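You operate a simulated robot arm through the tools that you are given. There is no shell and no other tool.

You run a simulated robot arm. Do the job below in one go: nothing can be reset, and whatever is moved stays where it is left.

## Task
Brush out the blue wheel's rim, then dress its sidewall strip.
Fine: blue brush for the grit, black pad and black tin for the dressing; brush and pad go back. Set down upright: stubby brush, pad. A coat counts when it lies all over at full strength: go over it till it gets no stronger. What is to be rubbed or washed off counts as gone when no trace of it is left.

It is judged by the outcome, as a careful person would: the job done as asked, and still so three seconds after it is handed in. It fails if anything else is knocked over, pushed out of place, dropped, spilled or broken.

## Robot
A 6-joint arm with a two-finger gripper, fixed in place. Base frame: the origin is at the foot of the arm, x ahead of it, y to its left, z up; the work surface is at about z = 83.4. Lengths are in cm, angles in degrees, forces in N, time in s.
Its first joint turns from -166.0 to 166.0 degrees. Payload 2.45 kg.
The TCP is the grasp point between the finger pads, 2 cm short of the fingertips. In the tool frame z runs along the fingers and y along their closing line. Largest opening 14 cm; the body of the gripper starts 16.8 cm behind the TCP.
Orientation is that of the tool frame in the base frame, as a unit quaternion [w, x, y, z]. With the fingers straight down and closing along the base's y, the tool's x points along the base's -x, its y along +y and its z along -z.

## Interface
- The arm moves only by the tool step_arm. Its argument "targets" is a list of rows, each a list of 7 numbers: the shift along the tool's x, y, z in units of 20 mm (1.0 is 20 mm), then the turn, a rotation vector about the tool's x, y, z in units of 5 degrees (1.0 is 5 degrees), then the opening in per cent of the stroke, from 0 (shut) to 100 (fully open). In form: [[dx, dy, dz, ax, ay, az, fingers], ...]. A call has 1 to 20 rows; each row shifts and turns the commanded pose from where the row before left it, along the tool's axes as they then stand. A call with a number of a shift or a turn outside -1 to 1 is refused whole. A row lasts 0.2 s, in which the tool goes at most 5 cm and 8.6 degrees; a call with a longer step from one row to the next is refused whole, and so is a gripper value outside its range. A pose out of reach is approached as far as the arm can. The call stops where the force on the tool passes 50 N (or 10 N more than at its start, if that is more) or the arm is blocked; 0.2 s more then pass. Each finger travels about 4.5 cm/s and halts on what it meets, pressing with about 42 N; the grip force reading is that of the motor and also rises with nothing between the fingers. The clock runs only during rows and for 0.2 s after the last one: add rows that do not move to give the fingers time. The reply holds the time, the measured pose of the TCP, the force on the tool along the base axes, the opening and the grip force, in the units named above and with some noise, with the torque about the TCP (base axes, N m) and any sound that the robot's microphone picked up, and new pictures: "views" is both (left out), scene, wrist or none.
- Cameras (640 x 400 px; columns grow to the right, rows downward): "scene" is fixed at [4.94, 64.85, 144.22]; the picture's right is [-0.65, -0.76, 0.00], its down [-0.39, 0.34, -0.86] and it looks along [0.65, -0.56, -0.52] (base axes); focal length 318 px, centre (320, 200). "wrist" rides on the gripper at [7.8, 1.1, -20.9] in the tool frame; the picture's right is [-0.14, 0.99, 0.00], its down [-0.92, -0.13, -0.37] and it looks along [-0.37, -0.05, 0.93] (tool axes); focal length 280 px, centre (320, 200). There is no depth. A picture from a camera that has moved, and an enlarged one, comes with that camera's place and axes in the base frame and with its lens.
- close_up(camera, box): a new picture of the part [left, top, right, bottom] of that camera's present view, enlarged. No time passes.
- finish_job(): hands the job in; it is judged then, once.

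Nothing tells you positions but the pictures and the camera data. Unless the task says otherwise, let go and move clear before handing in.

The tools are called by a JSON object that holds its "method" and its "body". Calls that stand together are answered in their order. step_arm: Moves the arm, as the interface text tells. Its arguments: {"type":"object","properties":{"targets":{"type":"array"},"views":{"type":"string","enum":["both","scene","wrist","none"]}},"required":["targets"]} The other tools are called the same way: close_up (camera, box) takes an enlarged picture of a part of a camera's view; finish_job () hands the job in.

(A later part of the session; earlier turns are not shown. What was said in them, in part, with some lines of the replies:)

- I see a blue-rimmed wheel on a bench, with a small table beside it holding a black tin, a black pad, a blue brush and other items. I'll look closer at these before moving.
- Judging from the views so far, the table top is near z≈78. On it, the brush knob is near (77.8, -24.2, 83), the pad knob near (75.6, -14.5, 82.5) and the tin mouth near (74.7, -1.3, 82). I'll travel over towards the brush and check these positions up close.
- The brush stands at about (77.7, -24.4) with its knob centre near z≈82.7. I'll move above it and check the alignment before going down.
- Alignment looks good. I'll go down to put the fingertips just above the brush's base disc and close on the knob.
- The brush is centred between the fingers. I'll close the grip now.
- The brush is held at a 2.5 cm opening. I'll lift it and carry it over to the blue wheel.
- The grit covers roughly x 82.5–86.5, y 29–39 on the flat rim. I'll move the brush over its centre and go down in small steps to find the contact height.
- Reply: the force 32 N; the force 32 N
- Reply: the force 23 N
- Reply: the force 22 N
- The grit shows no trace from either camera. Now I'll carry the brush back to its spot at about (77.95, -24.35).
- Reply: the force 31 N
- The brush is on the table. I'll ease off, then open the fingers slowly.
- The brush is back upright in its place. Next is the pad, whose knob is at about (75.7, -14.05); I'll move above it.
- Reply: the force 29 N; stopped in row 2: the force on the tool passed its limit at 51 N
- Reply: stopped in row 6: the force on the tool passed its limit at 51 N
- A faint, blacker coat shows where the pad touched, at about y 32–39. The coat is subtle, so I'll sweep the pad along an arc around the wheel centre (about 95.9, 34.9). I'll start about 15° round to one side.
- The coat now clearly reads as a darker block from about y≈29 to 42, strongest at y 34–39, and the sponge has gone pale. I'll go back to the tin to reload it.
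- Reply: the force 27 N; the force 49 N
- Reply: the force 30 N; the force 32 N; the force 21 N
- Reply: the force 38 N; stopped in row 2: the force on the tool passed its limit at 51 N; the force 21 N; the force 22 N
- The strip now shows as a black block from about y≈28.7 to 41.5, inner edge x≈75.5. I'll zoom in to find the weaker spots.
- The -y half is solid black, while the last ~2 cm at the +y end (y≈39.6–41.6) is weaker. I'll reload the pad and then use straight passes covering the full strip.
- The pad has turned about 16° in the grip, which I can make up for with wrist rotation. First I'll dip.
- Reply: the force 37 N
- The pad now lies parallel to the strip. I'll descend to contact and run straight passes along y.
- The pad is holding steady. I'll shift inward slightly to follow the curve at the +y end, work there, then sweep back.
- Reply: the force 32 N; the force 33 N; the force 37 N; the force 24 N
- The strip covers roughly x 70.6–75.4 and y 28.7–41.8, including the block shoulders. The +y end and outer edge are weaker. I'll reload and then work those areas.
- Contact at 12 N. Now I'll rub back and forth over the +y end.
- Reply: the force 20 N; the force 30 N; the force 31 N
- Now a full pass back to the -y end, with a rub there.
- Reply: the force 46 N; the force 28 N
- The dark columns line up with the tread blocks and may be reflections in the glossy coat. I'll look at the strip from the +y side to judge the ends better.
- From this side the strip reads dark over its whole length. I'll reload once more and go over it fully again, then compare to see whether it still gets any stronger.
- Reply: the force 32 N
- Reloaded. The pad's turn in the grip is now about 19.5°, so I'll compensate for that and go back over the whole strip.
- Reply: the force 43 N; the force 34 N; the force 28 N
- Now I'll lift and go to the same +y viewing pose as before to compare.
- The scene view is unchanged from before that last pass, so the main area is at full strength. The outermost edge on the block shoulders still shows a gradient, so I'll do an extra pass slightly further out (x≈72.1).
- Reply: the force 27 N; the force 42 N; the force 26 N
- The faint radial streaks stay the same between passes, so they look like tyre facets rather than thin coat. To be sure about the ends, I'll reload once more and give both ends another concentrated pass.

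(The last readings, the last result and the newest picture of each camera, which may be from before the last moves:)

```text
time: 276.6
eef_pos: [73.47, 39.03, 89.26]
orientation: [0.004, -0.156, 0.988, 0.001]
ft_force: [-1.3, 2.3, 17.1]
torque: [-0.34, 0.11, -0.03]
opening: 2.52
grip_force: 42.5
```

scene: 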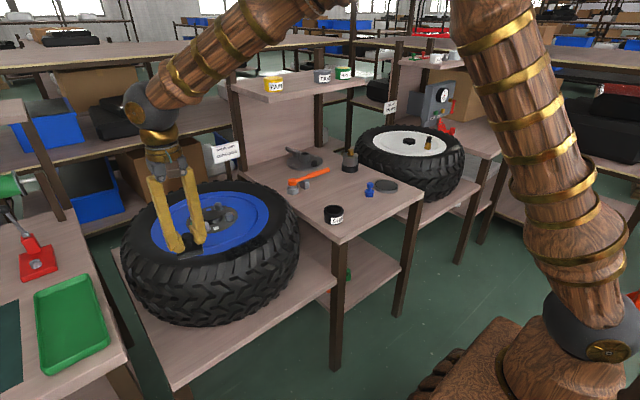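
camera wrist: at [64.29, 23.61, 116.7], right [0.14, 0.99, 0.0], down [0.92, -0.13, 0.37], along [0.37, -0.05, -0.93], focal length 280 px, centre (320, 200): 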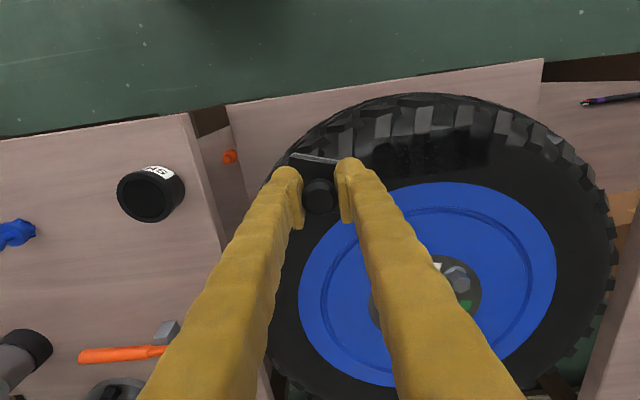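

{"method": "step_arm", "body": {"targets": [[-0.0773, 0.2378, 0, 0, 0, 0, 0], [-0.0773, 0.2378, 0, 0, 0, 0, 0], [0.0773, -0.2378, 0, 0, 0, 0, 0], [0.0773, -0.2378, 0, 0, 0, 0, 0], [0.0773, -0.2378, 0, 0, 0, 0, 0], [0.0773, -0.2378, 0, 0, 0, 0, 0], [-0.0773, 0.2378, 0, 0, 0, 0, 0], [-0.0773, 0.2378, 0, 0, 0, 0, 0], [-0.0773, 0.2378, 0, 0, 0, 0, 0], [-0.0773, 0.2378, 0, 0, 0, 0, 0], [-0.19, -0.06, 0, 0, 0, 0, 0], [-0.19, -0.06, 0, 0, 0, 0, 0]], "views": "none"}}

{"method": "step_arm", "body": {"targets": [[0.0773, -0.2378, 0, 0, 0, 0, 0], [0.0773, -0.2378, 0, 0, 0, 0, 0], [0.0773, -0.2378, 0, 0, 0, 0, 0], [0.0773, -0.2378, 0, 0, 0, 0, 0], [-0.0773, 0.2378, 0, 0, 0, 0, 0], [-0.0773, 0.2378, 0, 0, 0, 0, 0], [-0.0773, 0.2378, 0, 0, 0, 0, 0], [-0.0773, 0.2378, 0, 0, 0, 0, 0], [0.19, 0.06, 0, 0, 0, 0, 0], [0.19, 0.06, 0, 0, 0, 0, 0], [0.19, 0.06, 0, 0, 0, 0, 0]], "views": "none"}}

{"method": "step_arm", "body": {"targets": [[0.0773, -0.2378, 0, 0, 0, 0, 0], [0.0773, -0.2378, 0, 0, 0, 0, 0], [0.0773, -0.2378, 0, 0, 0, 0, 0], [0.0773, -0.2378, 0, 0, 0, 0, 0], [-0.0773, 0.2378, 0, 0, 0, 0, 0], [-0.0773, 0.2378, 0, 0, 0, 0, 0], [-0.0773, 0.2378, 0, 0, 0, 0, 0], [-0.0773, 0.2378, 0, 0, 0, 0, 0]], "views": "none"}}

{"method": "close_up", "body": {"camera": "scene", "box": [190, 205, 290, 268]}}

```text
time: 279.2
eef_pos: [74.14, 40.07, 89.22]
orientation: [0.003, -0.157, 0.988, 0.0]
ft_force: [-16.3, 4.4, 22.0]
torque: [-0.04, 0.8, -0.13]
opening: 2.52
grip_force: 42.0
```

```text
time: 281.6
eef_pos: [73.06, 39.96, 89.1]
orientation: [0.004, -0.156, 0.988, 0.001]
ft_force: [9.1, 0.8, 13.0]
torque: [-0.06, -0.38, 0.01]
opening: 2.51
grip_force: 41.4
```

```text
time: 283.4
eef_pos: [73.04, 39.88, 89.11]
orientation: [0.003, -0.156, 0.988, 0.0]
ft_force: [-1.4, -6.7, 7.9]
torque: [-0.24, 0.0, -0.06]
opening: 2.49
grip_force: 41.8
```

```text
6.35 times, centred on (240, 236) of scene
camera zoom: at [4.94, 64.85, 144.22], right [-0.65, -0.76, 0.0], down [-0.39, 0.34, -0.86], along [0.65, -0.56, -0.52], focal length 2016 px, centre (828, -32)
```

zoom: 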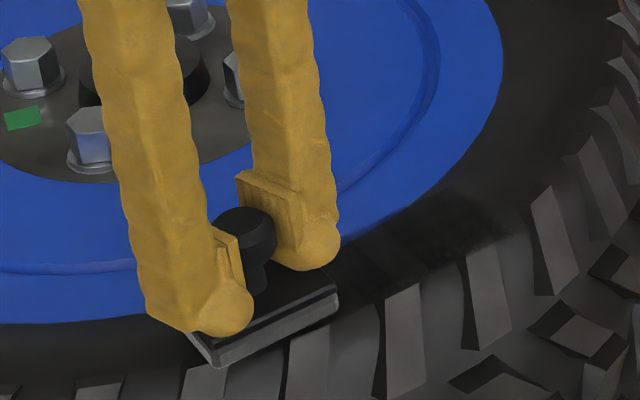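

{"method": "step_arm", "body": {"targets": [[0.0773, -0.2378, 0.02, 0, 0, 0, 0], [0.0773, -0.2378, 0, 0, 0, 0, 0], [0.0773, -0.2378, 0, 0, 0, 0, 0], [0.0773, -0.2378, 0, 0, 0, 0, 0], [0.0773, -0.2378, 0, 0, 0, 0, 0], [0.0773, -0.2378, 0, 0, 0, 0, 0]], "views": "none"}}

{"method": "step_arm", "body": {"targets": [[0.0773, -0.2378, 0, 0, 0, 0, 0], [0.0773, -0.2378, 0, 0, 0, 0, 0], [0.0773, -0.2378, 0, 0, 0, 0, 0], [0.0773, -0.2378, 0, 0, 0, 0, 0], [0.0773, -0.2378, 0, 0, 0, 0, 0], [0.0773, -0.2378, 0, 0, 0, 0, 0]], "views": "none"}}

{"method": "step_arm", "body": {"targets": [[0.0773, -0.2378, 0, 0, 0, 0, 0], [0.0773, -0.2378, 0, 0, 0, 0, 0], [0.0773, -0.2378, 0, 0, 0, 0, 0], [0.0773, -0.2378, 0, 0, 0, 0, 0], [0.0773, -0.2378, 0, 0, 0, 0, 0], [0.0773, -0.2378, 0, 0, 0, 0, 0]], "views": "none"}}

{"method": "step_arm", "body": {"targets": [[-0.0773, 0.2378, 0.01, 0, 0, 0, 0], [-0.0773, 0.2378, 0, 0, 0, 0, 0], [-0.0773, 0.2378, 0, 0, 0, 0, 0], [-0.0773, 0.2378, 0, 0, 0, 0, 0], [0.0773, -0.2378, 0, 0, 0, 0, 0], [0.0773, -0.2378, 0, 0, 0, 0, 0], [0.0773, -0.2378, 0, 0, 0, 0, 0], [0.0773, -0.2378, 0, 0, 0, 0, 0], [-0.19, -0.06, 0, 0, 0, 0, 0], [-0.19, -0.06, 0, 0, 0, 0, 0], [-0.0773, 0.2378, 0, 0, 0, 0, 0], [-0.0773, 0.2378, 0, 0, 0, 0, 0], [-0.0773, 0.2378, 0, 0, 0, 0, 0], [-0.0773, 0.2378, 0, 0, 0, 0, 0], [0.0773, -0.2378, 0, 0, 0, 0, 0], [0.0773, -0.2378, 0, 0, 0, 0, 0], [0.0773, -0.2378, 0, 0, 0, 0, 0], [0.0773, -0.2378, 0, 0, 0, 0, 0]], "views": "none"}}

{"method": "close_up", "body": {"camera": "scene", "box": [190, 205, 290, 268]}}

```text
time: 284.8
eef_pos: [73.01, 36.88, 89.25]
orientation: [0.004, -0.157, 0.988, 0.001]
ft_force: [-1.0, 17.8, 25.9]
torque: [0.19, 0.11, -0.07]
opening: 2.52
grip_force: 41.9
```

```text
time: 286.2
eef_pos: [73.08, 33.87, 89.15]
orientation: [0.003, -0.156, 0.988, 0.001]
ft_force: [-1.0, 18.6, 25.9]
torque: [0.37, -0.08, 0.04]
opening: 2.5
grip_force: 42.0
```

```text
time: 287.6
eef_pos: [73.1, 30.79, 89.08]
orientation: [0.003, -0.156, 0.988, 0.001]
ft_force: [-1.2, 15.7, 23.6]
torque: [0.24, -0.25, 0.11]
opening: 2.51
grip_force: 42.5
```

```text
time: 289.6
eef_pos: [73.15, 30.87, 89.12]
orientation: [0.002, -0.157, 0.988, 0.001]
ft_force: [-7.3, 1.0, 11.5]
torque: [-0.2, 0.14, -0.05]
opening: 2.53
grip_force: 42.1
stopped in row 9: the force on the tool passed its limit at 56 N (the readings are from after the stop); the commanded pose is now the measured one
```

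```text
6.35 times, centred on (240, 236) of scene
camera zoom: at [4.94, 64.85, 144.22], right [-0.65, -0.76, 0.0], down [-0.39, 0.34, -0.86], along [0.65, -0.56, -0.52], focal length 2016 px, centre (828, -32)
```

zoom: 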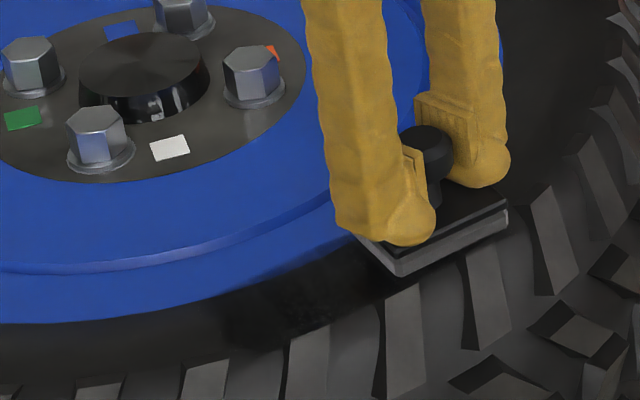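

{"method": "step_arm", "body": {"targets": [[0, 0, -0.01, 0, 0, 0, 0], [-0.0773, 0.2378, 0, 0, 0, 0, 0], [-0.0773, 0.2378, 0, 0, 0, 0, 0], [-0.0773, 0.2378, 0, 0, 0, 0, 0], [-0.0773, 0.2378, 0, 0, 0, 0, 0], [0.0773, -0.2378, 0, 0, 0, 0, 0], [0.0773, -0.2378, 0, 0, 0, 0, 0], [0.0773, -0.2378, 0, 0, 0, 0, 0], [0.0773, -0.2378, 0, 0, 0, 0, 0]], "views": "none"}}

{"method": "step_arm", "body": {"targets": [[0, 0, -0.3, 0, 0, 0, 0], [0, 0, -1, 0, 0, 1, 0], [0, 0, -1, 0, 0, 1, 0], [0, 0, -1, 0, 0, 1, 0], [0.2, -1, 0, 0, 0, 0.6, 0], [0.2, -1, 0, 0, 0, 0, 0], [0, -1, 0, 0, 0, 0, 0], [0, -1, 0, 0, 0, 0, 0], [0, 0, 0, 0, 0, 0, 0]], "views": "both"}}

{"method": "close_up", "body": {"camera": "wrist", "box": [370, 110, 480, 190]}}

{"method": "close_up", "body": {"camera": "wrist", "box": [450, 100, 560, 180]}}

{"method": "close_up", "body": {"camera": "scene", "box": [215, 225, 275, 268]}}

```text
time: 291.6
eef_pos: [73.25, 30.83, 89.15]
orientation: [0.001, -0.157, 0.988, 0.001]
ft_force: [0.7, 11.7, 18.3]
torque: [0.18, -0.2, 0.13]
opening: 2.5
grip_force: 42.3
```

```text
time: 293.6
eef_pos: [72.48, 22.83, 95.75]
orientation: [0.001, 0.0, 1.0, 0.001]
ft_force: [-1.4, -0.3, -1.5]
torque: [-0.01, -0.02, 0.01]
opening: 2.54
grip_force: 41.6
camera wrist: at [64.64, 23.87, 116.62], right [0.14, 0.99, 0.0], down [0.92, -0.13, 0.37], along [0.37, -0.05, -0.93], focal length 280 px, centre (320, 200)
```

scene: 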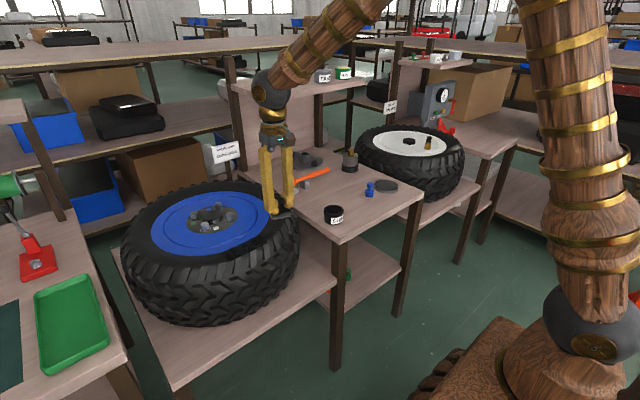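
wrist: 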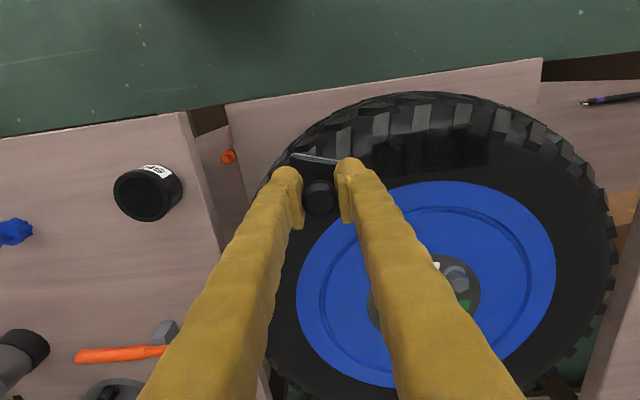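

```text
5.00 times, centred on (425, 150) of wrist
camera zoom: at [64.64, 23.87, 116.62], right [0.14, 0.99, 0.0], down [0.92, -0.13, 0.37], along [0.37, -0.05, -0.93], focal length 1402 px, centre (-205, 450)
```

zoom: 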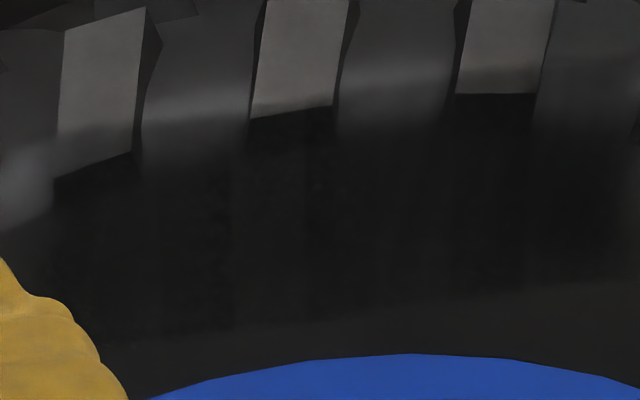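

```text
5.00 times, centred on (505, 140) of wrist
camera zoom: at [64.64, 23.87, 116.62], right [0.14, 0.99, 0.0], down [0.92, -0.13, 0.37], along [0.37, -0.05, -0.93], focal length 1402 px, centre (-605, 500)
```

zoom: 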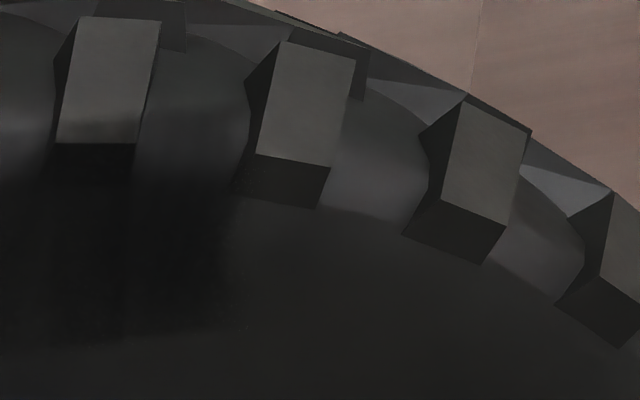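

```text
9.30 times, centred on (245, 246) of scene
camera zoom: at [4.94, 64.85, 144.22], right [-0.65, -0.76, 0.0], down [-0.39, 0.34, -0.86], along [0.65, -0.56, -0.52], focal length 2954 px, centre (1018, -233)
```

zoom: 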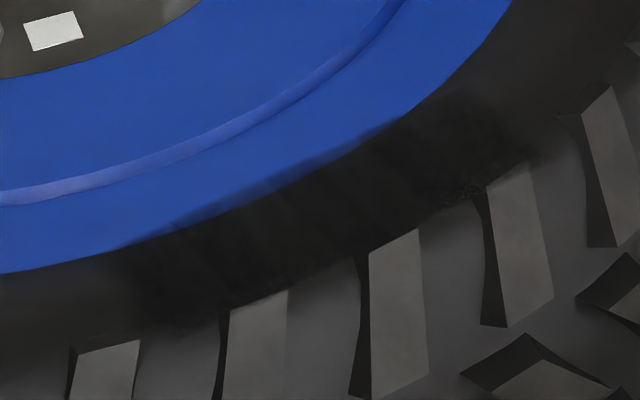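

No further change from this pass, so the coat is at full strength. Now I'll take the pad back to its place at about (75.65, -14.15), turning it to its original heading.

{"method": "step_arm", "body": {"targets": [[-0.15, -1, 0, 0, 0, 0, 0], [-0.15, -1, 0, 0, 0, 0, 0], [-0.15, -1, 0, 0, 0, 0, 0], [-0.15, -1, 0, 0, 0, 0, 0], [-0.15, -1, 0, 0, 0, 0, 0], [-0.15, -1, 0, 0, 0, 0, 0], [-0.15, -1, 0, 0, 0, 0, 0], [-0.15, -1, 0, 0, 0, 0, 0], [-0.15, -1, 0, 0, 0, 0, 0], [-0.15, -1, 0, 0, 0, 0, 0], [-0.08, -1, 0, 0, 0, 0, 0], [0, -1, 0, 0, 0, 0, 0], [0, -1, 0, 0, 0, 0, 0], [0, -1, 0, 0, 0, 0, 0], [0, -1, 0, 0, 0, 0, 0], [0, -1, 0, 0, 0, 0, 0], [0, -1, 0, 0, 0, 0, 0], [0, -1, 0, 0, 0, 0, 0], [0, -0.5, 0, 0, 0, 0, 0]], "views": "none"}}

{"method": "step_arm", "body": {"targets": [[0, 0, 0, 0, 0, -1, 0], [0, 0, 0.3, 0, 0, -1, 0], [0, 0, 0.7, 0, 0, -1, 0], [0, 0, 0.8, 0, 0, -0.8, 0], [0, 0, 0.8, 0, 0, 0, 0], [0, 0, 0.8, 0, 0, 0, 0], [0, 0, 0.8, 0, 0, 0, 0], [0, 0, 0, 0, 0, 0, 0]], "views": "both"}}

{"method": "close_up", "body": {"camera": "wrist", "box": [220, 110, 420, 235]}}

{"method": "close_up", "body": {"camera": "scene", "box": [310, 160, 410, 225]}}

```text
time: 297.6
eef_pos: [75.83, -14.24, 95.54]
orientation: [0.0, -0.001, 1.0, 0.001]
ft_force: [-0.2, 0.4, -0.9]
torque: [-0.02, 0.0, 0.0]
opening: 2.5
grip_force: 41.8
```

```text
time: 299.4
eef_pos: [75.59, -14.06, 87.18]
orientation: [0.001, -0.165, 0.986, 0.001]
ft_force: [-0.3, 0.3, -0.2]
torque: [0.0, 0.04, -0.03]
opening: 2.49
grip_force: 42.3
camera wrist: at [67.87, -15.64, 108.2], right [-0.19, 0.98, 0.0], down [0.91, 0.18, 0.37], along [0.36, 0.07, -0.93], focal length 280 px, centre (320, 200)
```

scene: 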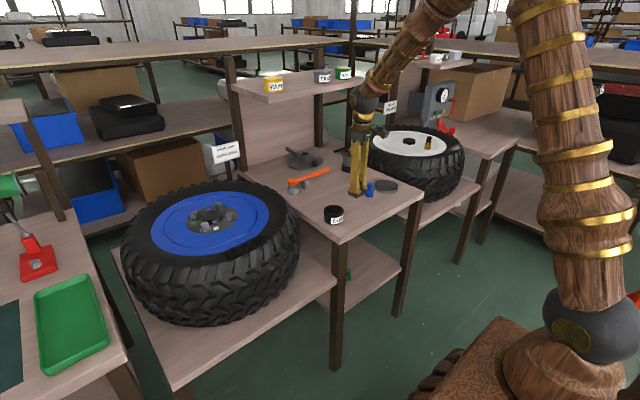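
wrist: 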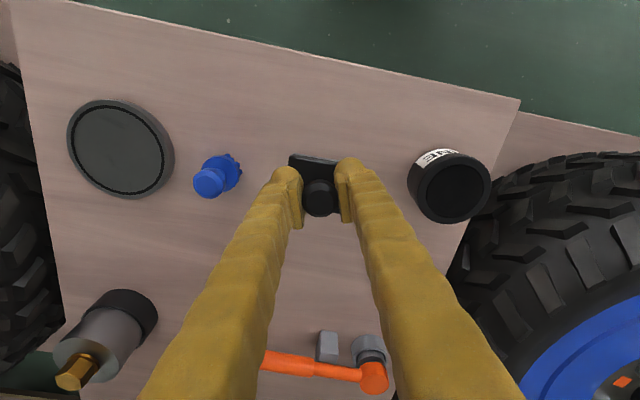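

```text
3.20 times, centred on (320, 172) of wrist
camera zoom: at [67.87, -15.64, 108.2], right [-0.19, 0.98, 0.0], down [0.91, 0.18, 0.37], along [0.36, 0.07, -0.93], focal length 897 px, centre (320, 288)
```

zoom: 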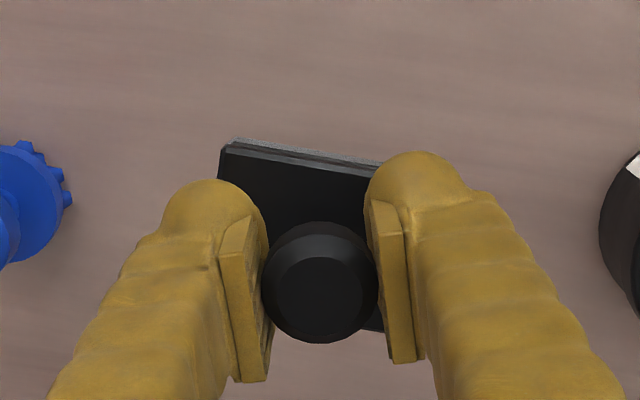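

```text
6.15 times, centred on (360, 192) of scene
camera zoom: at [4.94, 64.85, 144.22], right [-0.65, -0.76, 0.0], down [-0.39, 0.34, -0.86], along [0.65, -0.56, -0.52], focal length 1954 px, centre (74, 246)
```

zoom: 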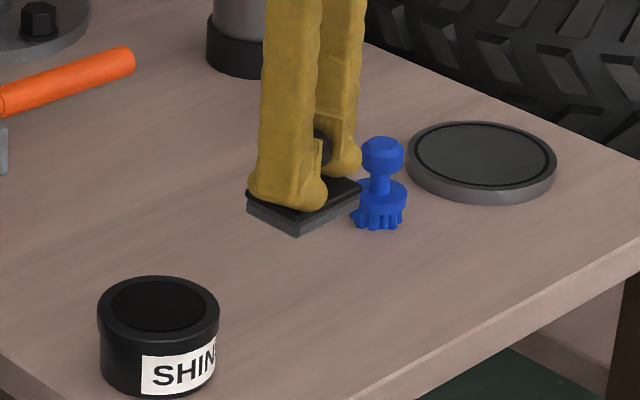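

{"method": "step_arm", "body": {"targets": [[0, 0, 0.8, 0, 0, 0, 0], [0, 0, 0.8, 0, 0, 0, 0], [0, 0, 0.5, 0, 0, 0, 0], [0, 0, 0.2, 0, 0, 0, 0], [0, 0, 0, 0, 0, 0, 0]], "views": "none"}}

{"method": "step_arm", "body": {"targets": [[0, 0, 0.1, 0, 0, 0, 0], [0, 0, 0, 0, 0, 0, 0]], "views": "none"}}

{"method": "step_arm", "body": {"targets": [[0, 0, 0.06, 0, 0, 0, 0], [0, 0, 0, 0, 0, 0, 0]], "views": "none"}}

{"method": "close_up", "body": {"camera": "scene", "box": [320, 170, 390, 215]}}

```text
time: 300.6
eef_pos: [75.71, -14.06, 82.55]
orientation: [0.002, -0.165, 0.986, 0.001]
ft_force: [0.2, 1.0, -1.1]
torque: [-0.03, -0.02, 0.0]
opening: 2.5
grip_force: 42.2
```

```text
time: 301.2
eef_pos: [75.68, -14.13, 82.29]
orientation: [0.002, -0.164, 0.986, 0.001]
ft_force: [0.4, 0.1, -1.5]
torque: [0.01, -0.01, 0.0]
opening: 2.54
grip_force: 42.0
```

```text
time: 301.8
eef_pos: [75.64, -14.13, 82.34]
orientation: [0.001, -0.166, 0.986, 0.001]
ft_force: [-0.7, -0.9, -1.2]
torque: [0.03, 0.01, 0.0]
opening: 2.51
grip_force: 42.0
```

```text
8.89 times, centred on (355, 192) of scene
camera zoom: at [4.94, 64.85, 144.22], right [-0.65, -0.76, 0.0], down [-0.39, 0.34, -0.86], along [0.65, -0.56, -0.52], focal length 2822 px, centre (9, 267)
```

zoom: 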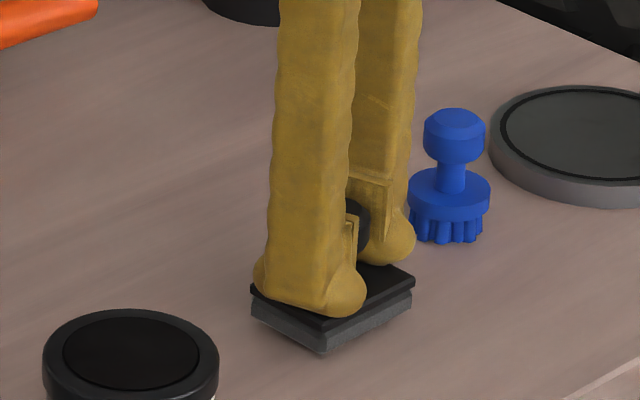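

{"method": "step_arm", "body": {"targets": [[0, 0, 0.06, 0, 0, 0, 0], [0, 0, 0, 0, 0, 0, 0]], "views": "none"}}

{"method": "step_arm", "body": {"targets": [[0, 0, 0.05, 0, 0, 0, 0], [0, 0, 0, 0, 0, 0, 0]], "views": "none"}}

{"method": "step_arm", "body": {"targets": [[0, 0, 0.04, 0, 0, 0, 0], [0, 0, 0, 0, 0, 0, 0]], "views": "none"}}

{"method": "step_arm", "body": {"targets": [[0, 0, 0.03, 0, 0, 0, 0], [0, 0, 0, 0, 0, 0, 0]], "views": "none"}}

```text
time: 302.4
eef_pos: [75.76, -14.19, 82.15]
orientation: [0.001, -0.165, 0.986, 0.001]
ft_force: [-0.6, -0.6, 0.0]
torque: [0.01, 0.01, 0.0]
opening: 2.53
grip_force: 42.3
```

```text
time: 303.0
eef_pos: [75.6, -14.08, 82.08]
orientation: [0.001, -0.165, 0.986, 0.001]
ft_force: [0.2, 0.2, -0.8]
torque: [-0.01, -0.02, 0.02]
opening: 2.51
grip_force: 42.0
```

```text
time: 303.6
eef_pos: [75.67, -14.07, 82.03]
orientation: [0.002, -0.165, 0.986, 0.001]
ft_force: [-0.3, 0.2, -0.5]
torque: [0.0, -0.01, -0.03]
opening: 2.51
grip_force: 42.4
```

```text
time: 304.2
eef_pos: [75.72, -14.07, 81.87]
orientation: [0.001, -0.165, 0.986, 0.001]
ft_force: [-0.2, 0.0, -0.5]
torque: [-0.03, -0.01, -0.02]
opening: 2.49
grip_force: 42.1
```

{"method": "step_arm", "body": {"targets": [[0, 0, 0.03, 0, 0, 0, 0], [0, 0, 0, 0, 0, 0, 0]], "views": "none"}}

{"method": "step_arm", "body": {"targets": [[0, 0, 0.03, 0, 0, 0, 0], [0, 0, 0, 0, 0, 0, 0]], "views": "none"}}

{"method": "close_up", "body": {"camera": "scene", "box": [320, 170, 390, 215]}}

```text
time: 304.8
eef_pos: [75.64, -14.1, 81.96]
orientation: [0.001, -0.165, 0.986, 0.0]
ft_force: [0.0, -0.2, -0.3]
torque: [0.0, 0.01, -0.02]
opening: 2.5
grip_force: 41.9
```

```text
time: 305.4
eef_pos: [75.64, -14.02, 81.75]
orientation: [0.002, -0.165, 0.986, 0.001]
ft_force: [0.2, 0.5, 1.2]
torque: [-0.05, 0.07, -0.02]
opening: 2.49
grip_force: 41.9
```

```text
8.89 times, centred on (355, 192) of scene
camera zoom: at [4.94, 64.85, 144.22], right [-0.65, -0.76, 0.0], down [-0.39, 0.34, -0.86], along [0.65, -0.56, -0.52], focal length 2822 px, centre (9, 267)
```

zoom: 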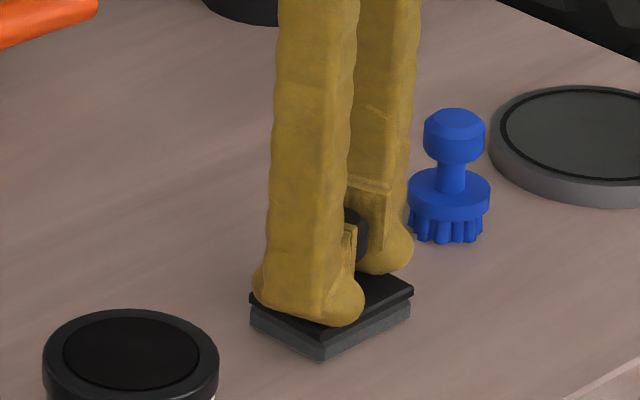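

{"method": "step_arm", "body": {"targets": [[0, 0, 0.03, 0, 0, 0, 0], [0, 0, 0, 0, 0, 0, 0]], "views": "none"}}

{"method": "step_arm", "body": {"targets": [[0, 0, 0.02, 0, 0, 0, 0], [0, 0, 0, 0, 0, 0, 0]], "views": "none"}}

```text
time: 306.0
eef_pos: [75.72, -14.1, 81.74]
orientation: [0.002, -0.165, 0.986, 0.0]
ft_force: [1.6, 2.6, 11.5]
torque: [-0.06, 0.27, -0.02]
opening: 2.5
grip_force: 42.2
```

```text
time: 306.6
eef_pos: [75.67, -14.1, 81.72]
orientation: [0.002, -0.165, 0.986, 0.001]
ft_force: [2.4, 2.9, 23.6]
torque: [-0.11, 0.34, 0.0]
opening: 2.49
grip_force: 41.9
```

The pad is on the table. I'll ease the pressure slightly, open gently and rise straight up.

{"method": "step_arm", "body": {"targets": [[0, 0, -0.03, 0, 0, 0, 0], [0, 0, 0, 0, 0, 0, 21], [0, 0, 0, 0, 0, 0, 24], [0, 0, 0, 0, 0, 0, 30], [0, 0, 0, 0, 0, 0, 40], [0, 0, 0, 0, 0, 0, 48], [0, 0, 0, 0, 0, 0, 48]], "views": "wrist"}}

{"method": "close_up", "body": {"camera": "scene", "box": [320, 170, 390, 215]}}

{"method": "close_up", "body": {"camera": "wrist", "box": [200, 110, 440, 260]}}

```text
time: 308.2
eef_pos: [75.74, -14.12, 81.79]
orientation: [0.001, -0.165, 0.986, 0.0]
ft_force: [0.4, 0.4, 0.0]
torque: [-0.01, 0.04, 0.02]
opening: 6.71
grip_force: 0.0
camera wrist: at [67.94, -15.61, 102.73], right [-0.19, 0.98, 0.0], down [0.91, 0.18, 0.37], along [0.36, 0.07, -0.93], focal length 280 px, centre (320, 200)
```

wrist: 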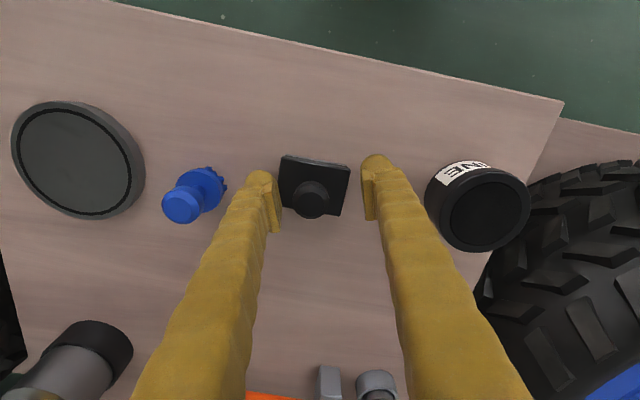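

```text
8.89 times, centred on (355, 192) of scene
camera zoom: at [4.94, 64.85, 144.22], right [-0.65, -0.76, 0.0], down [-0.39, 0.34, -0.86], along [0.65, -0.56, -0.52], focal length 2822 px, centre (9, 267)
```

zoom: 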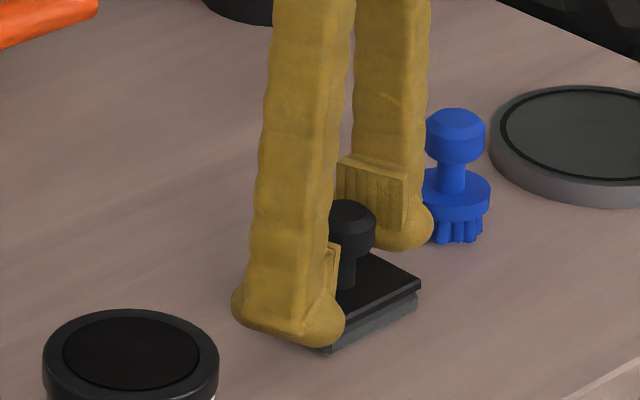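

```text
2.67 times, centred on (320, 185) of wrist
camera zoom: at [67.94, -15.61, 102.73], right [-0.19, 0.98, 0.0], down [0.91, 0.18, 0.37], along [0.36, 0.07, -0.93], focal length 748 px, centre (320, 240)
```

zoom: 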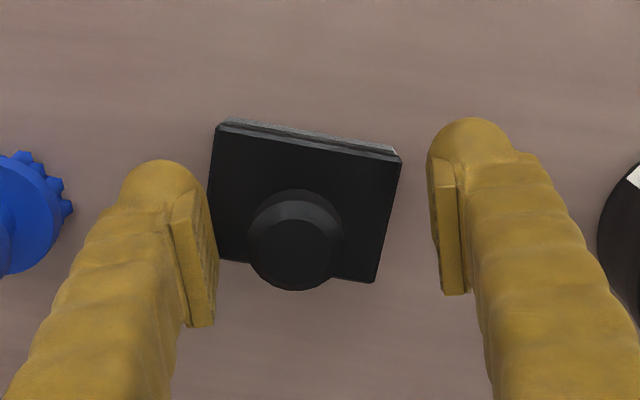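

{"method": "step_arm", "body": {"targets": [[0, 0, -0.2, 0, 0, 0, 48], [0, 0, -0.3, 0, 0, 0, 48], [0, 0, -0.8, 0, 0, 0, 48], [0, 0, -1, 0, 0, 0, 48], [0, 0, -1, 0, 0, 0, 48], [0, 0, -1, 0, 0, 0, 48], [0, 0, -1, 0, 0, 1, 48], [0, 0, -0.5, 0, 0, 1, 48], [0, 0, 0, 0, 0, 1, 48], [0, 0, 0, 0, 0, 0.8, 48], [0, 0, 0, 0, 0, 0, 48]], "views": "both"}}

{"method": "close_up", "body": {"camera": "scene", "box": [310, 160, 410, 225]}}

{"method": "close_up", "body": {"camera": "wrist", "box": [200, 90, 440, 240]}}

```text
time: 310.6
eef_pos: [75.61, -13.97, 93.27]
orientation: [0.001, 0.001, 1.0, 0.001]
ft_force: [-0.4, -0.8, 0.7]
torque: [0.03, 0.01, 0.02]
opening: 6.73
grip_force: 0.1
camera wrist: at [67.83, -12.98, 114.35], right [0.14, 0.99, 0.0], down [0.92, -0.13, 0.37], along [0.37, -0.05, -0.93], focal length 280 px, centre (320, 200)
```

scene: 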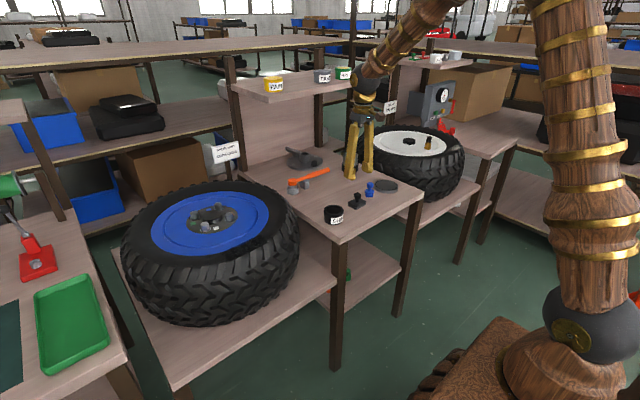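
wrist: 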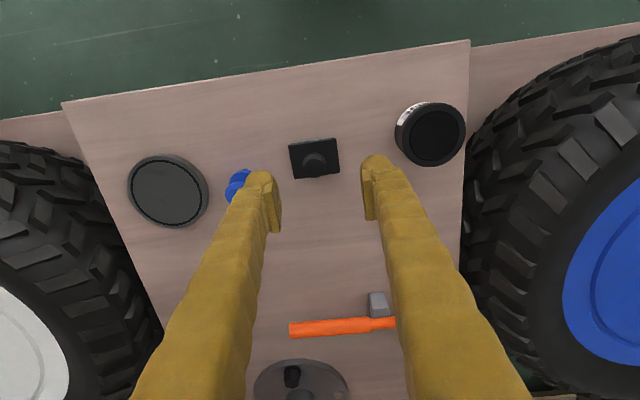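

```text
6.15 times, centred on (360, 192) of scene
camera zoom: at [4.94, 64.85, 144.22], right [-0.65, -0.76, 0.0], down [-0.39, 0.34, -0.86], along [0.65, -0.56, -0.52], focal length 1954 px, centre (74, 246)
```

zoom: 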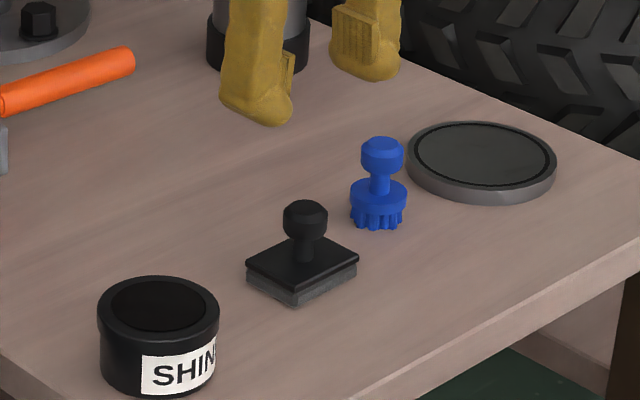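

```text
2.67 times, centred on (320, 165) of wrist
camera zoom: at [67.83, -12.98, 114.35], right [0.14, 0.99, 0.0], down [0.92, -0.13, 0.37], along [0.37, -0.05, -0.93], focal length 748 px, centre (320, 293)
```

zoom: 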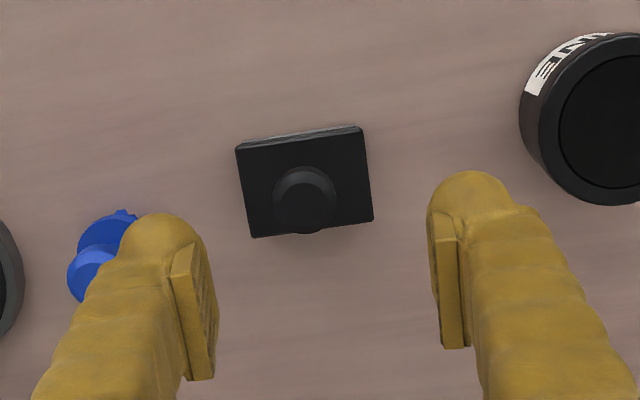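

The pad is upright, back where it was to within a few millimetres. I'll rise clear and do a last inspection of the rim and strip from above.

{"method": "step_arm", "body": {"targets": [[0, 0, -1, 0, 0, 0, 60], [0, 0, -1, 0, 0, 0, 80], [0, 0, -1, 0, 0, 0, 100], [0, 0, -1, 0, 0, 0, 100], [0.2, 1, -1, 0, 0, 0, 100], [0.2, 1, -1, 0, 0, 0, 100], [0.2, 1, -1, 0, 0, 0, 100], [0.2, 1, -1, 0, 0, 0, 100], [0.2, 1, -1, 0, 0, 0, 100], [0.2, 1, -1, 0, 0, 0, 100], [0.2, 1, 0, 0, 0, 0, 100], [0.2, 1, 0, 0, 0, 0, 100], [0.2, 1, 0, 0, 0, 0, 100], [0.2, 1, 0, 0, 0, 0, 100], [0.2, 1, 0, 0, 0, 0, 100], [0.2, 1, 0, 0, 0, 0, 100], [0.2, 1, 0, 0, 0, 0, 100], [0.2, 1, 0, 0, 0, 0, 100], [0.2, 1, 0, 0, 0, 0, 100], [0.2, 1, 0, 0, 0, 0, 100]], "views": "none"}}

{"method": "step_arm", "body": {"targets": [[0.2, 1, 0, 0, 0, 0, 100], [0.2, 1, 0, 0, 0, 0, 100], [0.2, 1, 0, 0, 0, 0, 100], [0.2, 1, 0, 0, 0, 0, 100], [0, 1, 0, 0, 0, 0, 100], [0, 1, 0, 0, 0, 0, 100], [0, 1, 0, 0, 0, 0, 100], [0, 1, 0, 0, 0, 0, 100], [0, 0, 0, 0, 0, 0, 100]], "views": "both"}}

{"method": "close_up", "body": {"camera": "wrist", "box": [230, 110, 430, 250]}}

{"method": "close_up", "body": {"camera": "wrist", "box": [285, 190, 395, 255]}}

{"method": "close_up", "body": {"camera": "wrist", "box": [270, 135, 400, 210]}}

{"method": "close_up", "body": {"camera": "scene", "box": [190, 195, 280, 255]}}

```text
time: 314.8
eef_pos: [69.23, 17.94, 113.41]
orientation: [0.001, 0.0, 1.0, 0.001]
ft_force: [-0.1, -0.4, -0.3]
torque: [-0.02, -0.03, 0.01]
opening: 13.99
grip_force: 0.1
```

```text
time: 316.8
eef_pos: [67.49, 33.85, 113.4]
orientation: [0.001, 0.0, 1.0, 0.001]
ft_force: [0.2, 0.4, -0.1]
torque: [0.01, 0.0, 0.03]
opening: 13.99
grip_force: 0.1
camera wrist: at [59.75, 34.98, 134.45], right [0.14, 0.99, 0.0], down [0.92, -0.13, 0.37], along [0.37, -0.05, -0.93], focal length 280 px, centre (320, 200)
```

scene: 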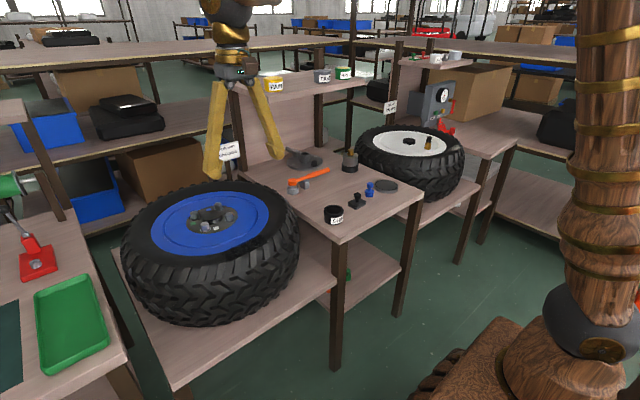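
wrist: 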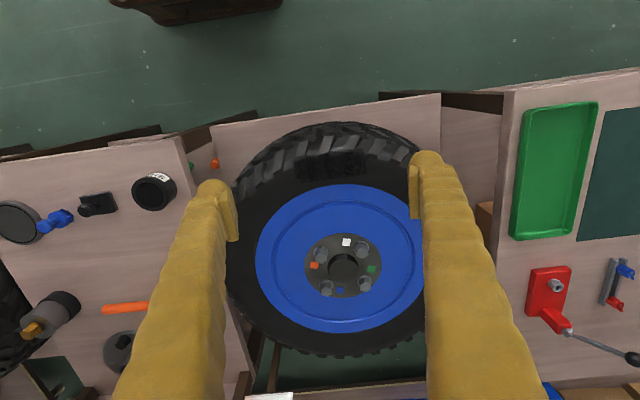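

```text
2.86 times, centred on (330, 180) of wrist
camera zoom: at [59.75, 34.98, 134.45], right [0.14, 0.99, 0.0], down [0.92, -0.13, 0.37], along [0.37, -0.05, -0.93], focal length 801 px, centre (291, 257)
```

zoom: 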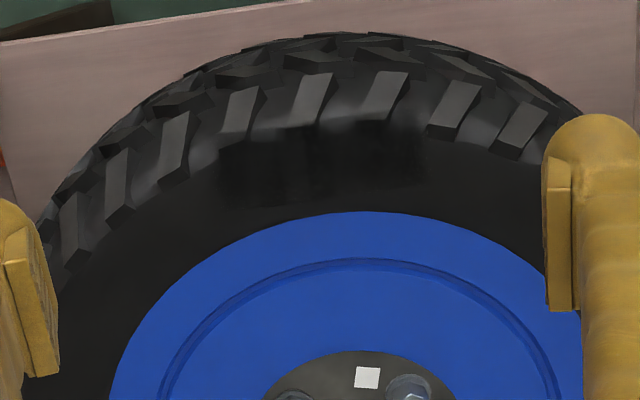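

```text
5.82 times, centred on (340, 222) of wrist
camera zoom: at [59.75, 34.98, 134.45], right [0.14, 0.99, 0.0], down [0.92, -0.13, 0.37], along [0.37, -0.05, -0.93], focal length 1631 px, centre (204, 69)
```

zoom: 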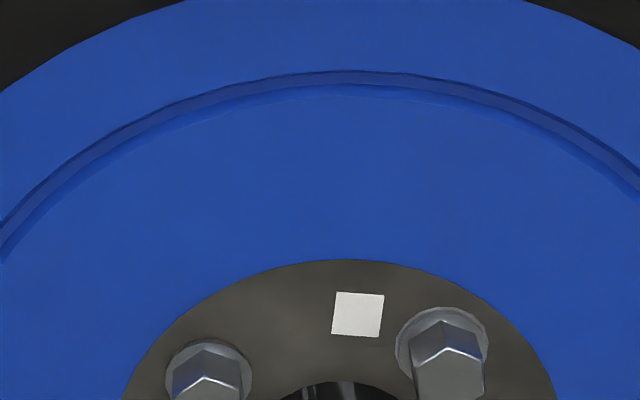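

```text
4.92 times, centred on (335, 172) of wrist
camera zoom: at [59.75, 34.98, 134.45], right [0.14, 0.99, 0.0], down [0.92, -0.13, 0.37], along [0.37, -0.05, -0.93], focal length 1380 px, centre (246, 335)
```

zoom: 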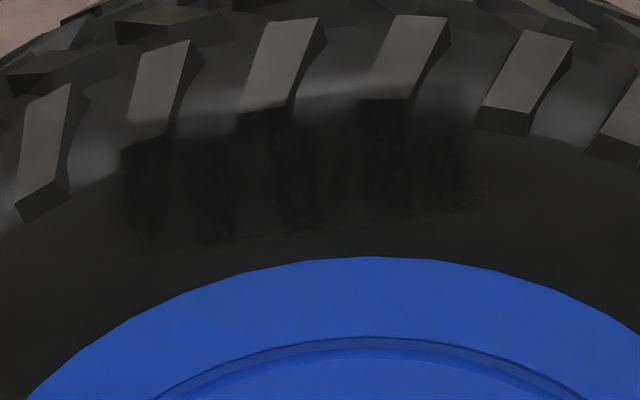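

```text
6.67 times, centred on (235, 225) of scene
camera zoom: at [4.94, 64.85, 144.22], right [-0.65, -0.76, 0.0], down [-0.39, 0.34, -0.86], along [0.65, -0.56, -0.52], focal length 2117 px, centre (887, 33)
```

zoom: 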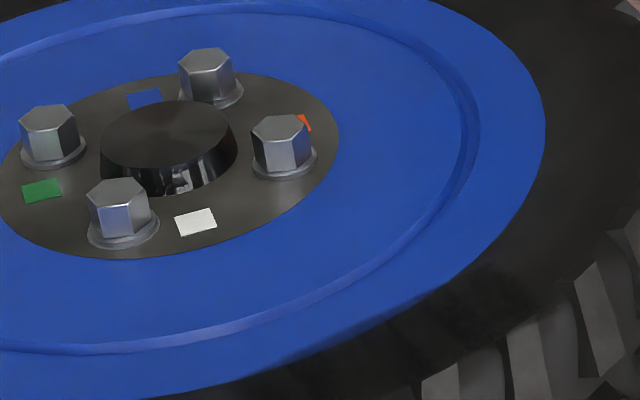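

The rim is clean and the tools are upright. I'll compare the +y end of the strip closely with its middle before handing in.

{"method": "close_up", "body": {"camera": "wrist", "box": [325, 145, 375, 185]}}

{"method": "close_up", "body": {"camera": "wrist", "box": [285, 150, 345, 192]}}

```text
10.00 times, centred on (350, 165) of wrist
camera zoom: at [59.75, 34.98, 134.45], right [0.14, 0.99, 0.0], down [0.92, -0.13, 0.37], along [0.37, -0.05, -0.93], focal length 2804 px, centre (20, 550)
```

zoom: 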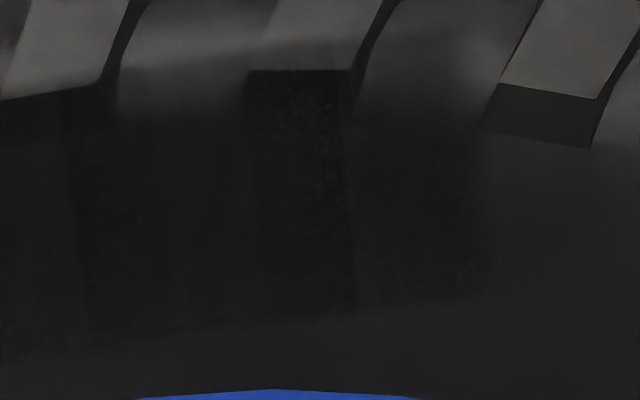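

```text
9.52 times, centred on (315, 171) of wrist
camera zoom: at [59.75, 34.98, 134.45], right [0.14, 0.99, 0.0], down [0.92, -0.13, 0.37], along [0.37, -0.05, -0.93], focal length 2670 px, centre (368, 476)
```

zoom: 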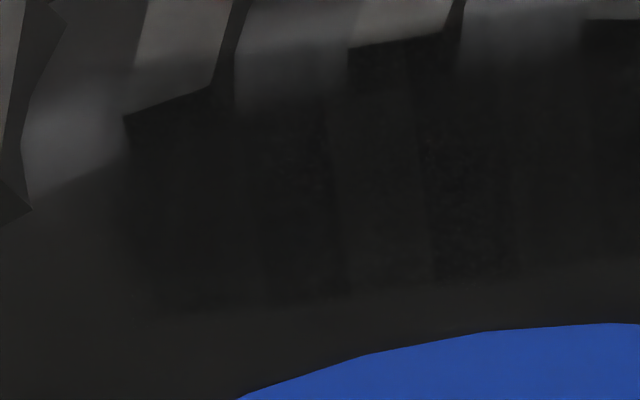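

{"method": "step_arm", "body": {"targets": [[0, 1, 0, 0, 0, 0, 100], [0, 1, 0, 0, 0, 0, 100], [0, 1, 0, 0, 0, 0, 100], [0, 1, 0, 0, 0, 0, 100], [0, 1, 0.5, 0, 0, 0, 100], [0, 1, 0.8, 0, 0, 0, 100], [0, 1, 0.8, 0, 0, 0, 100], [0, 1, 0.8, 0, 0, 0, 100], [0, 1, 0.8, 0, 0, 0, 100], [0, 1, 0.8, 0, 0, 0, 100], [0, 0, 0, 0, 0, 0, 100]], "views": "wrist"}}

{"method": "close_up", "body": {"camera": "wrist", "box": [60, 120, 220, 220]}}

{"method": "close_up", "body": {"camera": "wrist", "box": [120, 140, 220, 205]}}

```text
time: 319.2
eef_pos: [67.71, 53.98, 104.42]
orientation: [0.002, 0.0, 1.0, 0.001]
ft_force: [-0.7, -0.1, -0.5]
torque: [0.0, 0.03, -0.03]
opening: 14.02
grip_force: 0.0
camera wrist: at [59.86, 54.98, 125.48], right [0.14, 0.99, 0.0], down [0.92, -0.13, 0.37], along [0.37, -0.05, -0.93], focal length 280 px, centre (320, 200)
```

wrist: 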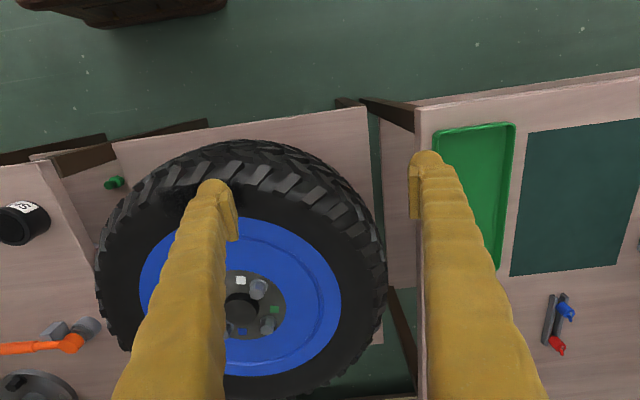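

```text
4.00 times, centred on (140, 170) of wrist
camera zoom: at [59.86, 54.98, 125.48], right [0.14, 0.99, 0.0], down [0.92, -0.13, 0.37], along [0.37, -0.05, -0.93], focal length 1122 px, centre (1040, 320)
```

zoom: 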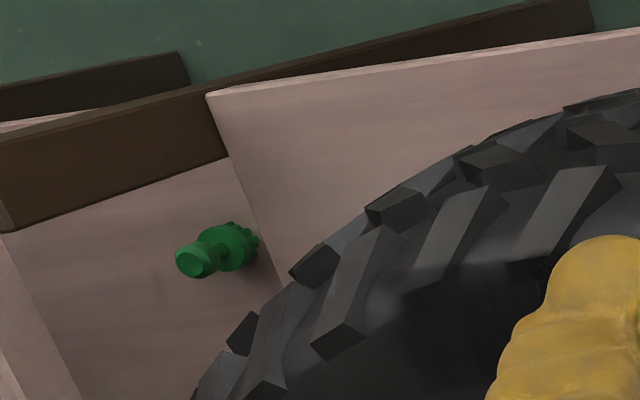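

```text
6.15 times, centred on (170, 172) of wrist
camera zoom: at [59.86, 54.98, 125.48], right [0.14, 0.99, 0.0], down [0.92, -0.13, 0.37], along [0.37, -0.05, -0.93], focal length 1726 px, centre (1243, 369)
```

zoom: 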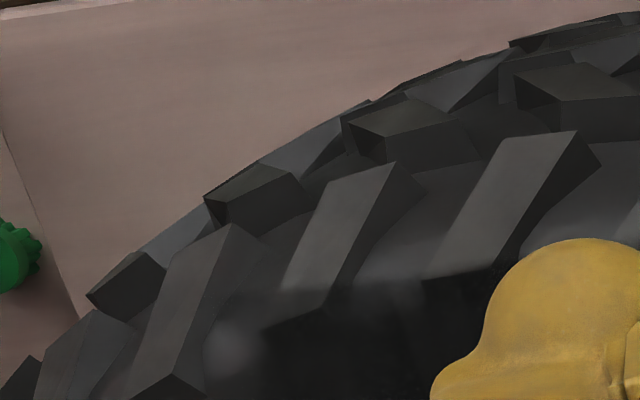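

{"method": "step_arm", "body": {"targets": [[0, -1, 0, 0, 0, 0, 100], [0, -1, 0, 0, 0, 0, 100], [0, -1, 0, 0, 0, 0, 100], [0, -1, 0, 0, 0, 0, 100], [0, -0.5, 0, 0, 0, 0, 100], [0, 0, 0, 0, 0, 0, 100]], "views": "wrist"}}

{"method": "close_up", "body": {"camera": "wrist", "box": [230, 140, 350, 220]}}

{"method": "close_up", "body": {"camera": "wrist", "box": [110, 140, 230, 220]}}

{"method": "close_up", "body": {"camera": "scene", "box": [215, 225, 275, 268]}}

```text
time: 320.6
eef_pos: [67.66, 44.7, 104.51]
orientation: [0.001, 0.0, 1.0, 0.001]
ft_force: [-0.1, 0.0, -0.3]
torque: [0.03, 0.03, 0.01]
opening: 13.99
grip_force: 0.1
camera wrist: at [59.81, 45.96, 125.43], right [0.14, 0.99, 0.0], down [0.92, -0.13, 0.37], along [0.37, -0.05, -0.93], focal length 280 px, centre (320, 200)
```

wrist: 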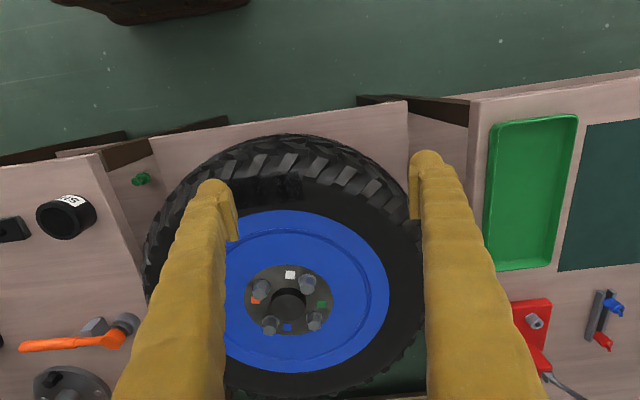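

```text
5.00 times, centred on (290, 180) of wrist
camera zoom: at [59.81, 45.96, 125.43], right [0.14, 0.99, 0.0], down [0.92, -0.13, 0.37], along [0.37, -0.05, -0.93], focal length 1402 px, centre (470, 300)
```

zoom: 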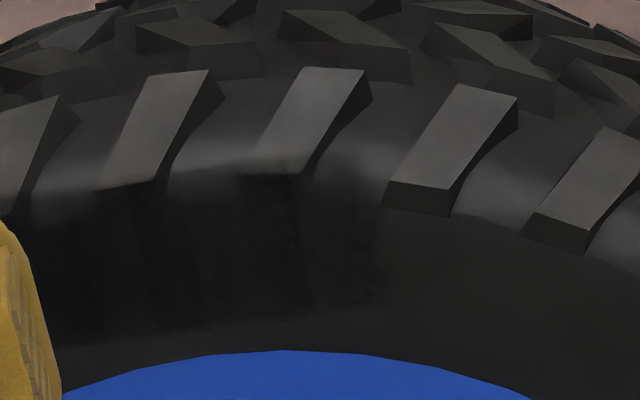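

```text
5.00 times, centred on (170, 180) of wrist
camera zoom: at [59.81, 45.96, 125.43], right [0.14, 0.99, 0.0], down [0.92, -0.13, 0.37], along [0.37, -0.05, -0.93], focal length 1402 px, centre (1070, 300)
```

zoom: 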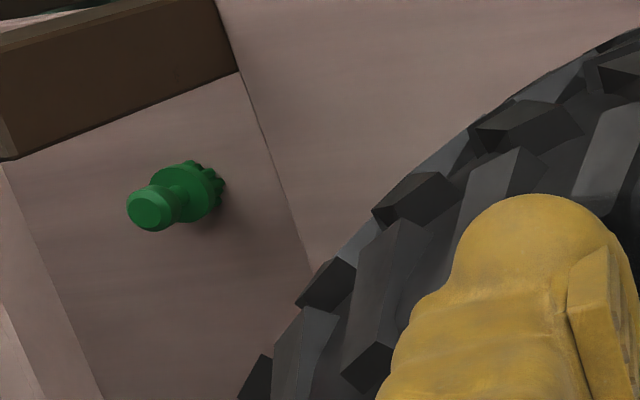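

```text
9.30 times, centred on (245, 246) of scene
camera zoom: at [4.94, 64.85, 144.22], right [-0.65, -0.76, 0.0], down [-0.39, 0.34, -0.86], along [0.65, -0.56, -0.52], focal length 2954 px, centre (1018, -233)
```

zoom: 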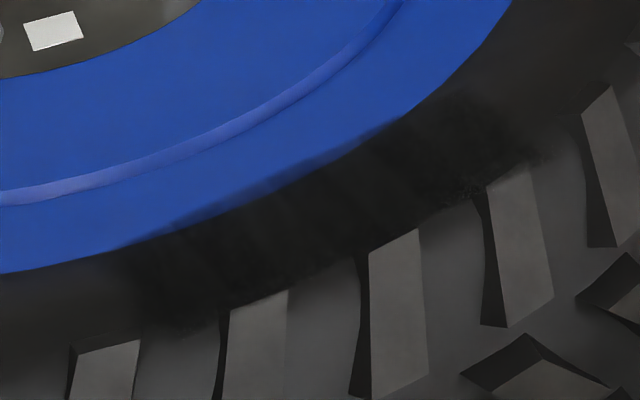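

The steps in shade follow straight radial tyre facets and don't change between passes. The sponge also stayed loaded on the last passes, which fits a coat that takes no more. The grit is gone and both tools are upright in place, so I'll raise the arm clear and check the whole scene once more.

{"method": "step_arm", "body": {"targets": [[0, -1, -1, 0, 0, 0, 100], [0, -1, -1, 0, 0, 0, 100], [0, -1, -1, 0, 0, 0, 100], [0, -1, -1, 0, 0, 0, 100], [0, -1, -1, 0, 0, 0, 100], [0, 0, 0, 0, 0, 0, 100], [0, 0, 0, 0, 0, 0, 100]], "views": "scene"}}

{"method": "close_up", "body": {"camera": "scene", "box": [260, 130, 440, 240]}}

{"method": "close_up", "body": {"camera": "scene", "box": [115, 175, 305, 295]}}

```text
time: 322.2
eef_pos: [67.63, 34.84, 114.53]
orientation: [0.001, 0.0, 1.0, 0.0]
ft_force: [-0.4, 0.2, -0.7]
torque: [-0.01, -0.01, 0.04]
opening: 14.01
grip_force: 0.1
```

scene: 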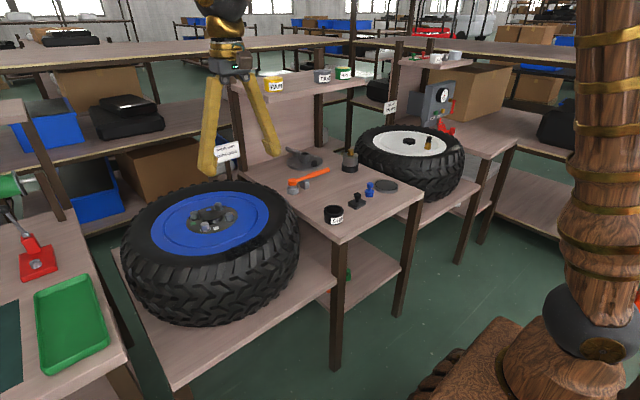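

```text
3.56 times, centred on (350, 185) of scene
camera zoom: at [4.94, 64.85, 144.22], right [-0.65, -0.76, 0.0], down [-0.39, 0.34, -0.86], along [0.65, -0.56, -0.52], focal length 1129 px, centre (213, 253)
```

zoom: 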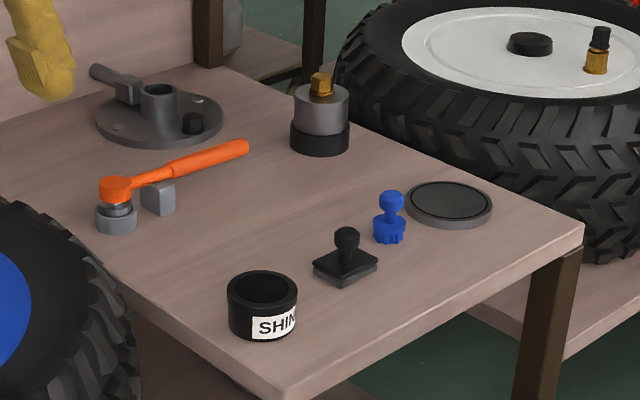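

```text
3.33 times, centred on (210, 235) of scene
camera zoom: at [4.94, 64.85, 144.22], right [-0.65, -0.76, 0.0], down [-0.39, 0.34, -0.86], along [0.65, -0.56, -0.52], focal length 1058 px, centre (687, 83)
```

zoom: 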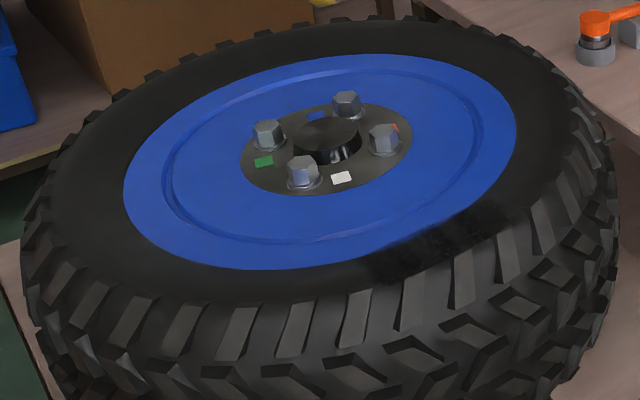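

The rim is clean and the sidewall strip is evenly black. The brush and pad stand upright in their places, the tin hasn't moved and the arm is clear, so I'm handing the job in.

{"method": "finish_job", "body": {}}

```text
The job is handed in.
```

I've handed the job in: the grit is brushed off the blue wheel's rim and its sidewall strip is dressed.

- **Rim:** I brushed the grit patch with the blue brush. Close-ups from both cameras showed no trace left.
- **Sidewall strip:** The strip couldn't be seen before dressing, so I found its edges from where the coat took, about 13 cm by 5 cm on the near side. I went over it with the black pad and five loads from the black tin. The last passes made no visible change and the pad stayed loaded. Faint lighter bands remain; they follow the tyre's facets and didn't change between passes, so I took them as shading rather than thin coat.
- **Tools:** The brush and pad are both standing upright where they were, the pad within a few millimetres. The pad's sponge is now dark with dressing.
- **Everything else:** The tin did not move, and I saw nothing else knocked or shifted. The arm was open and clear of everything at hand-in.
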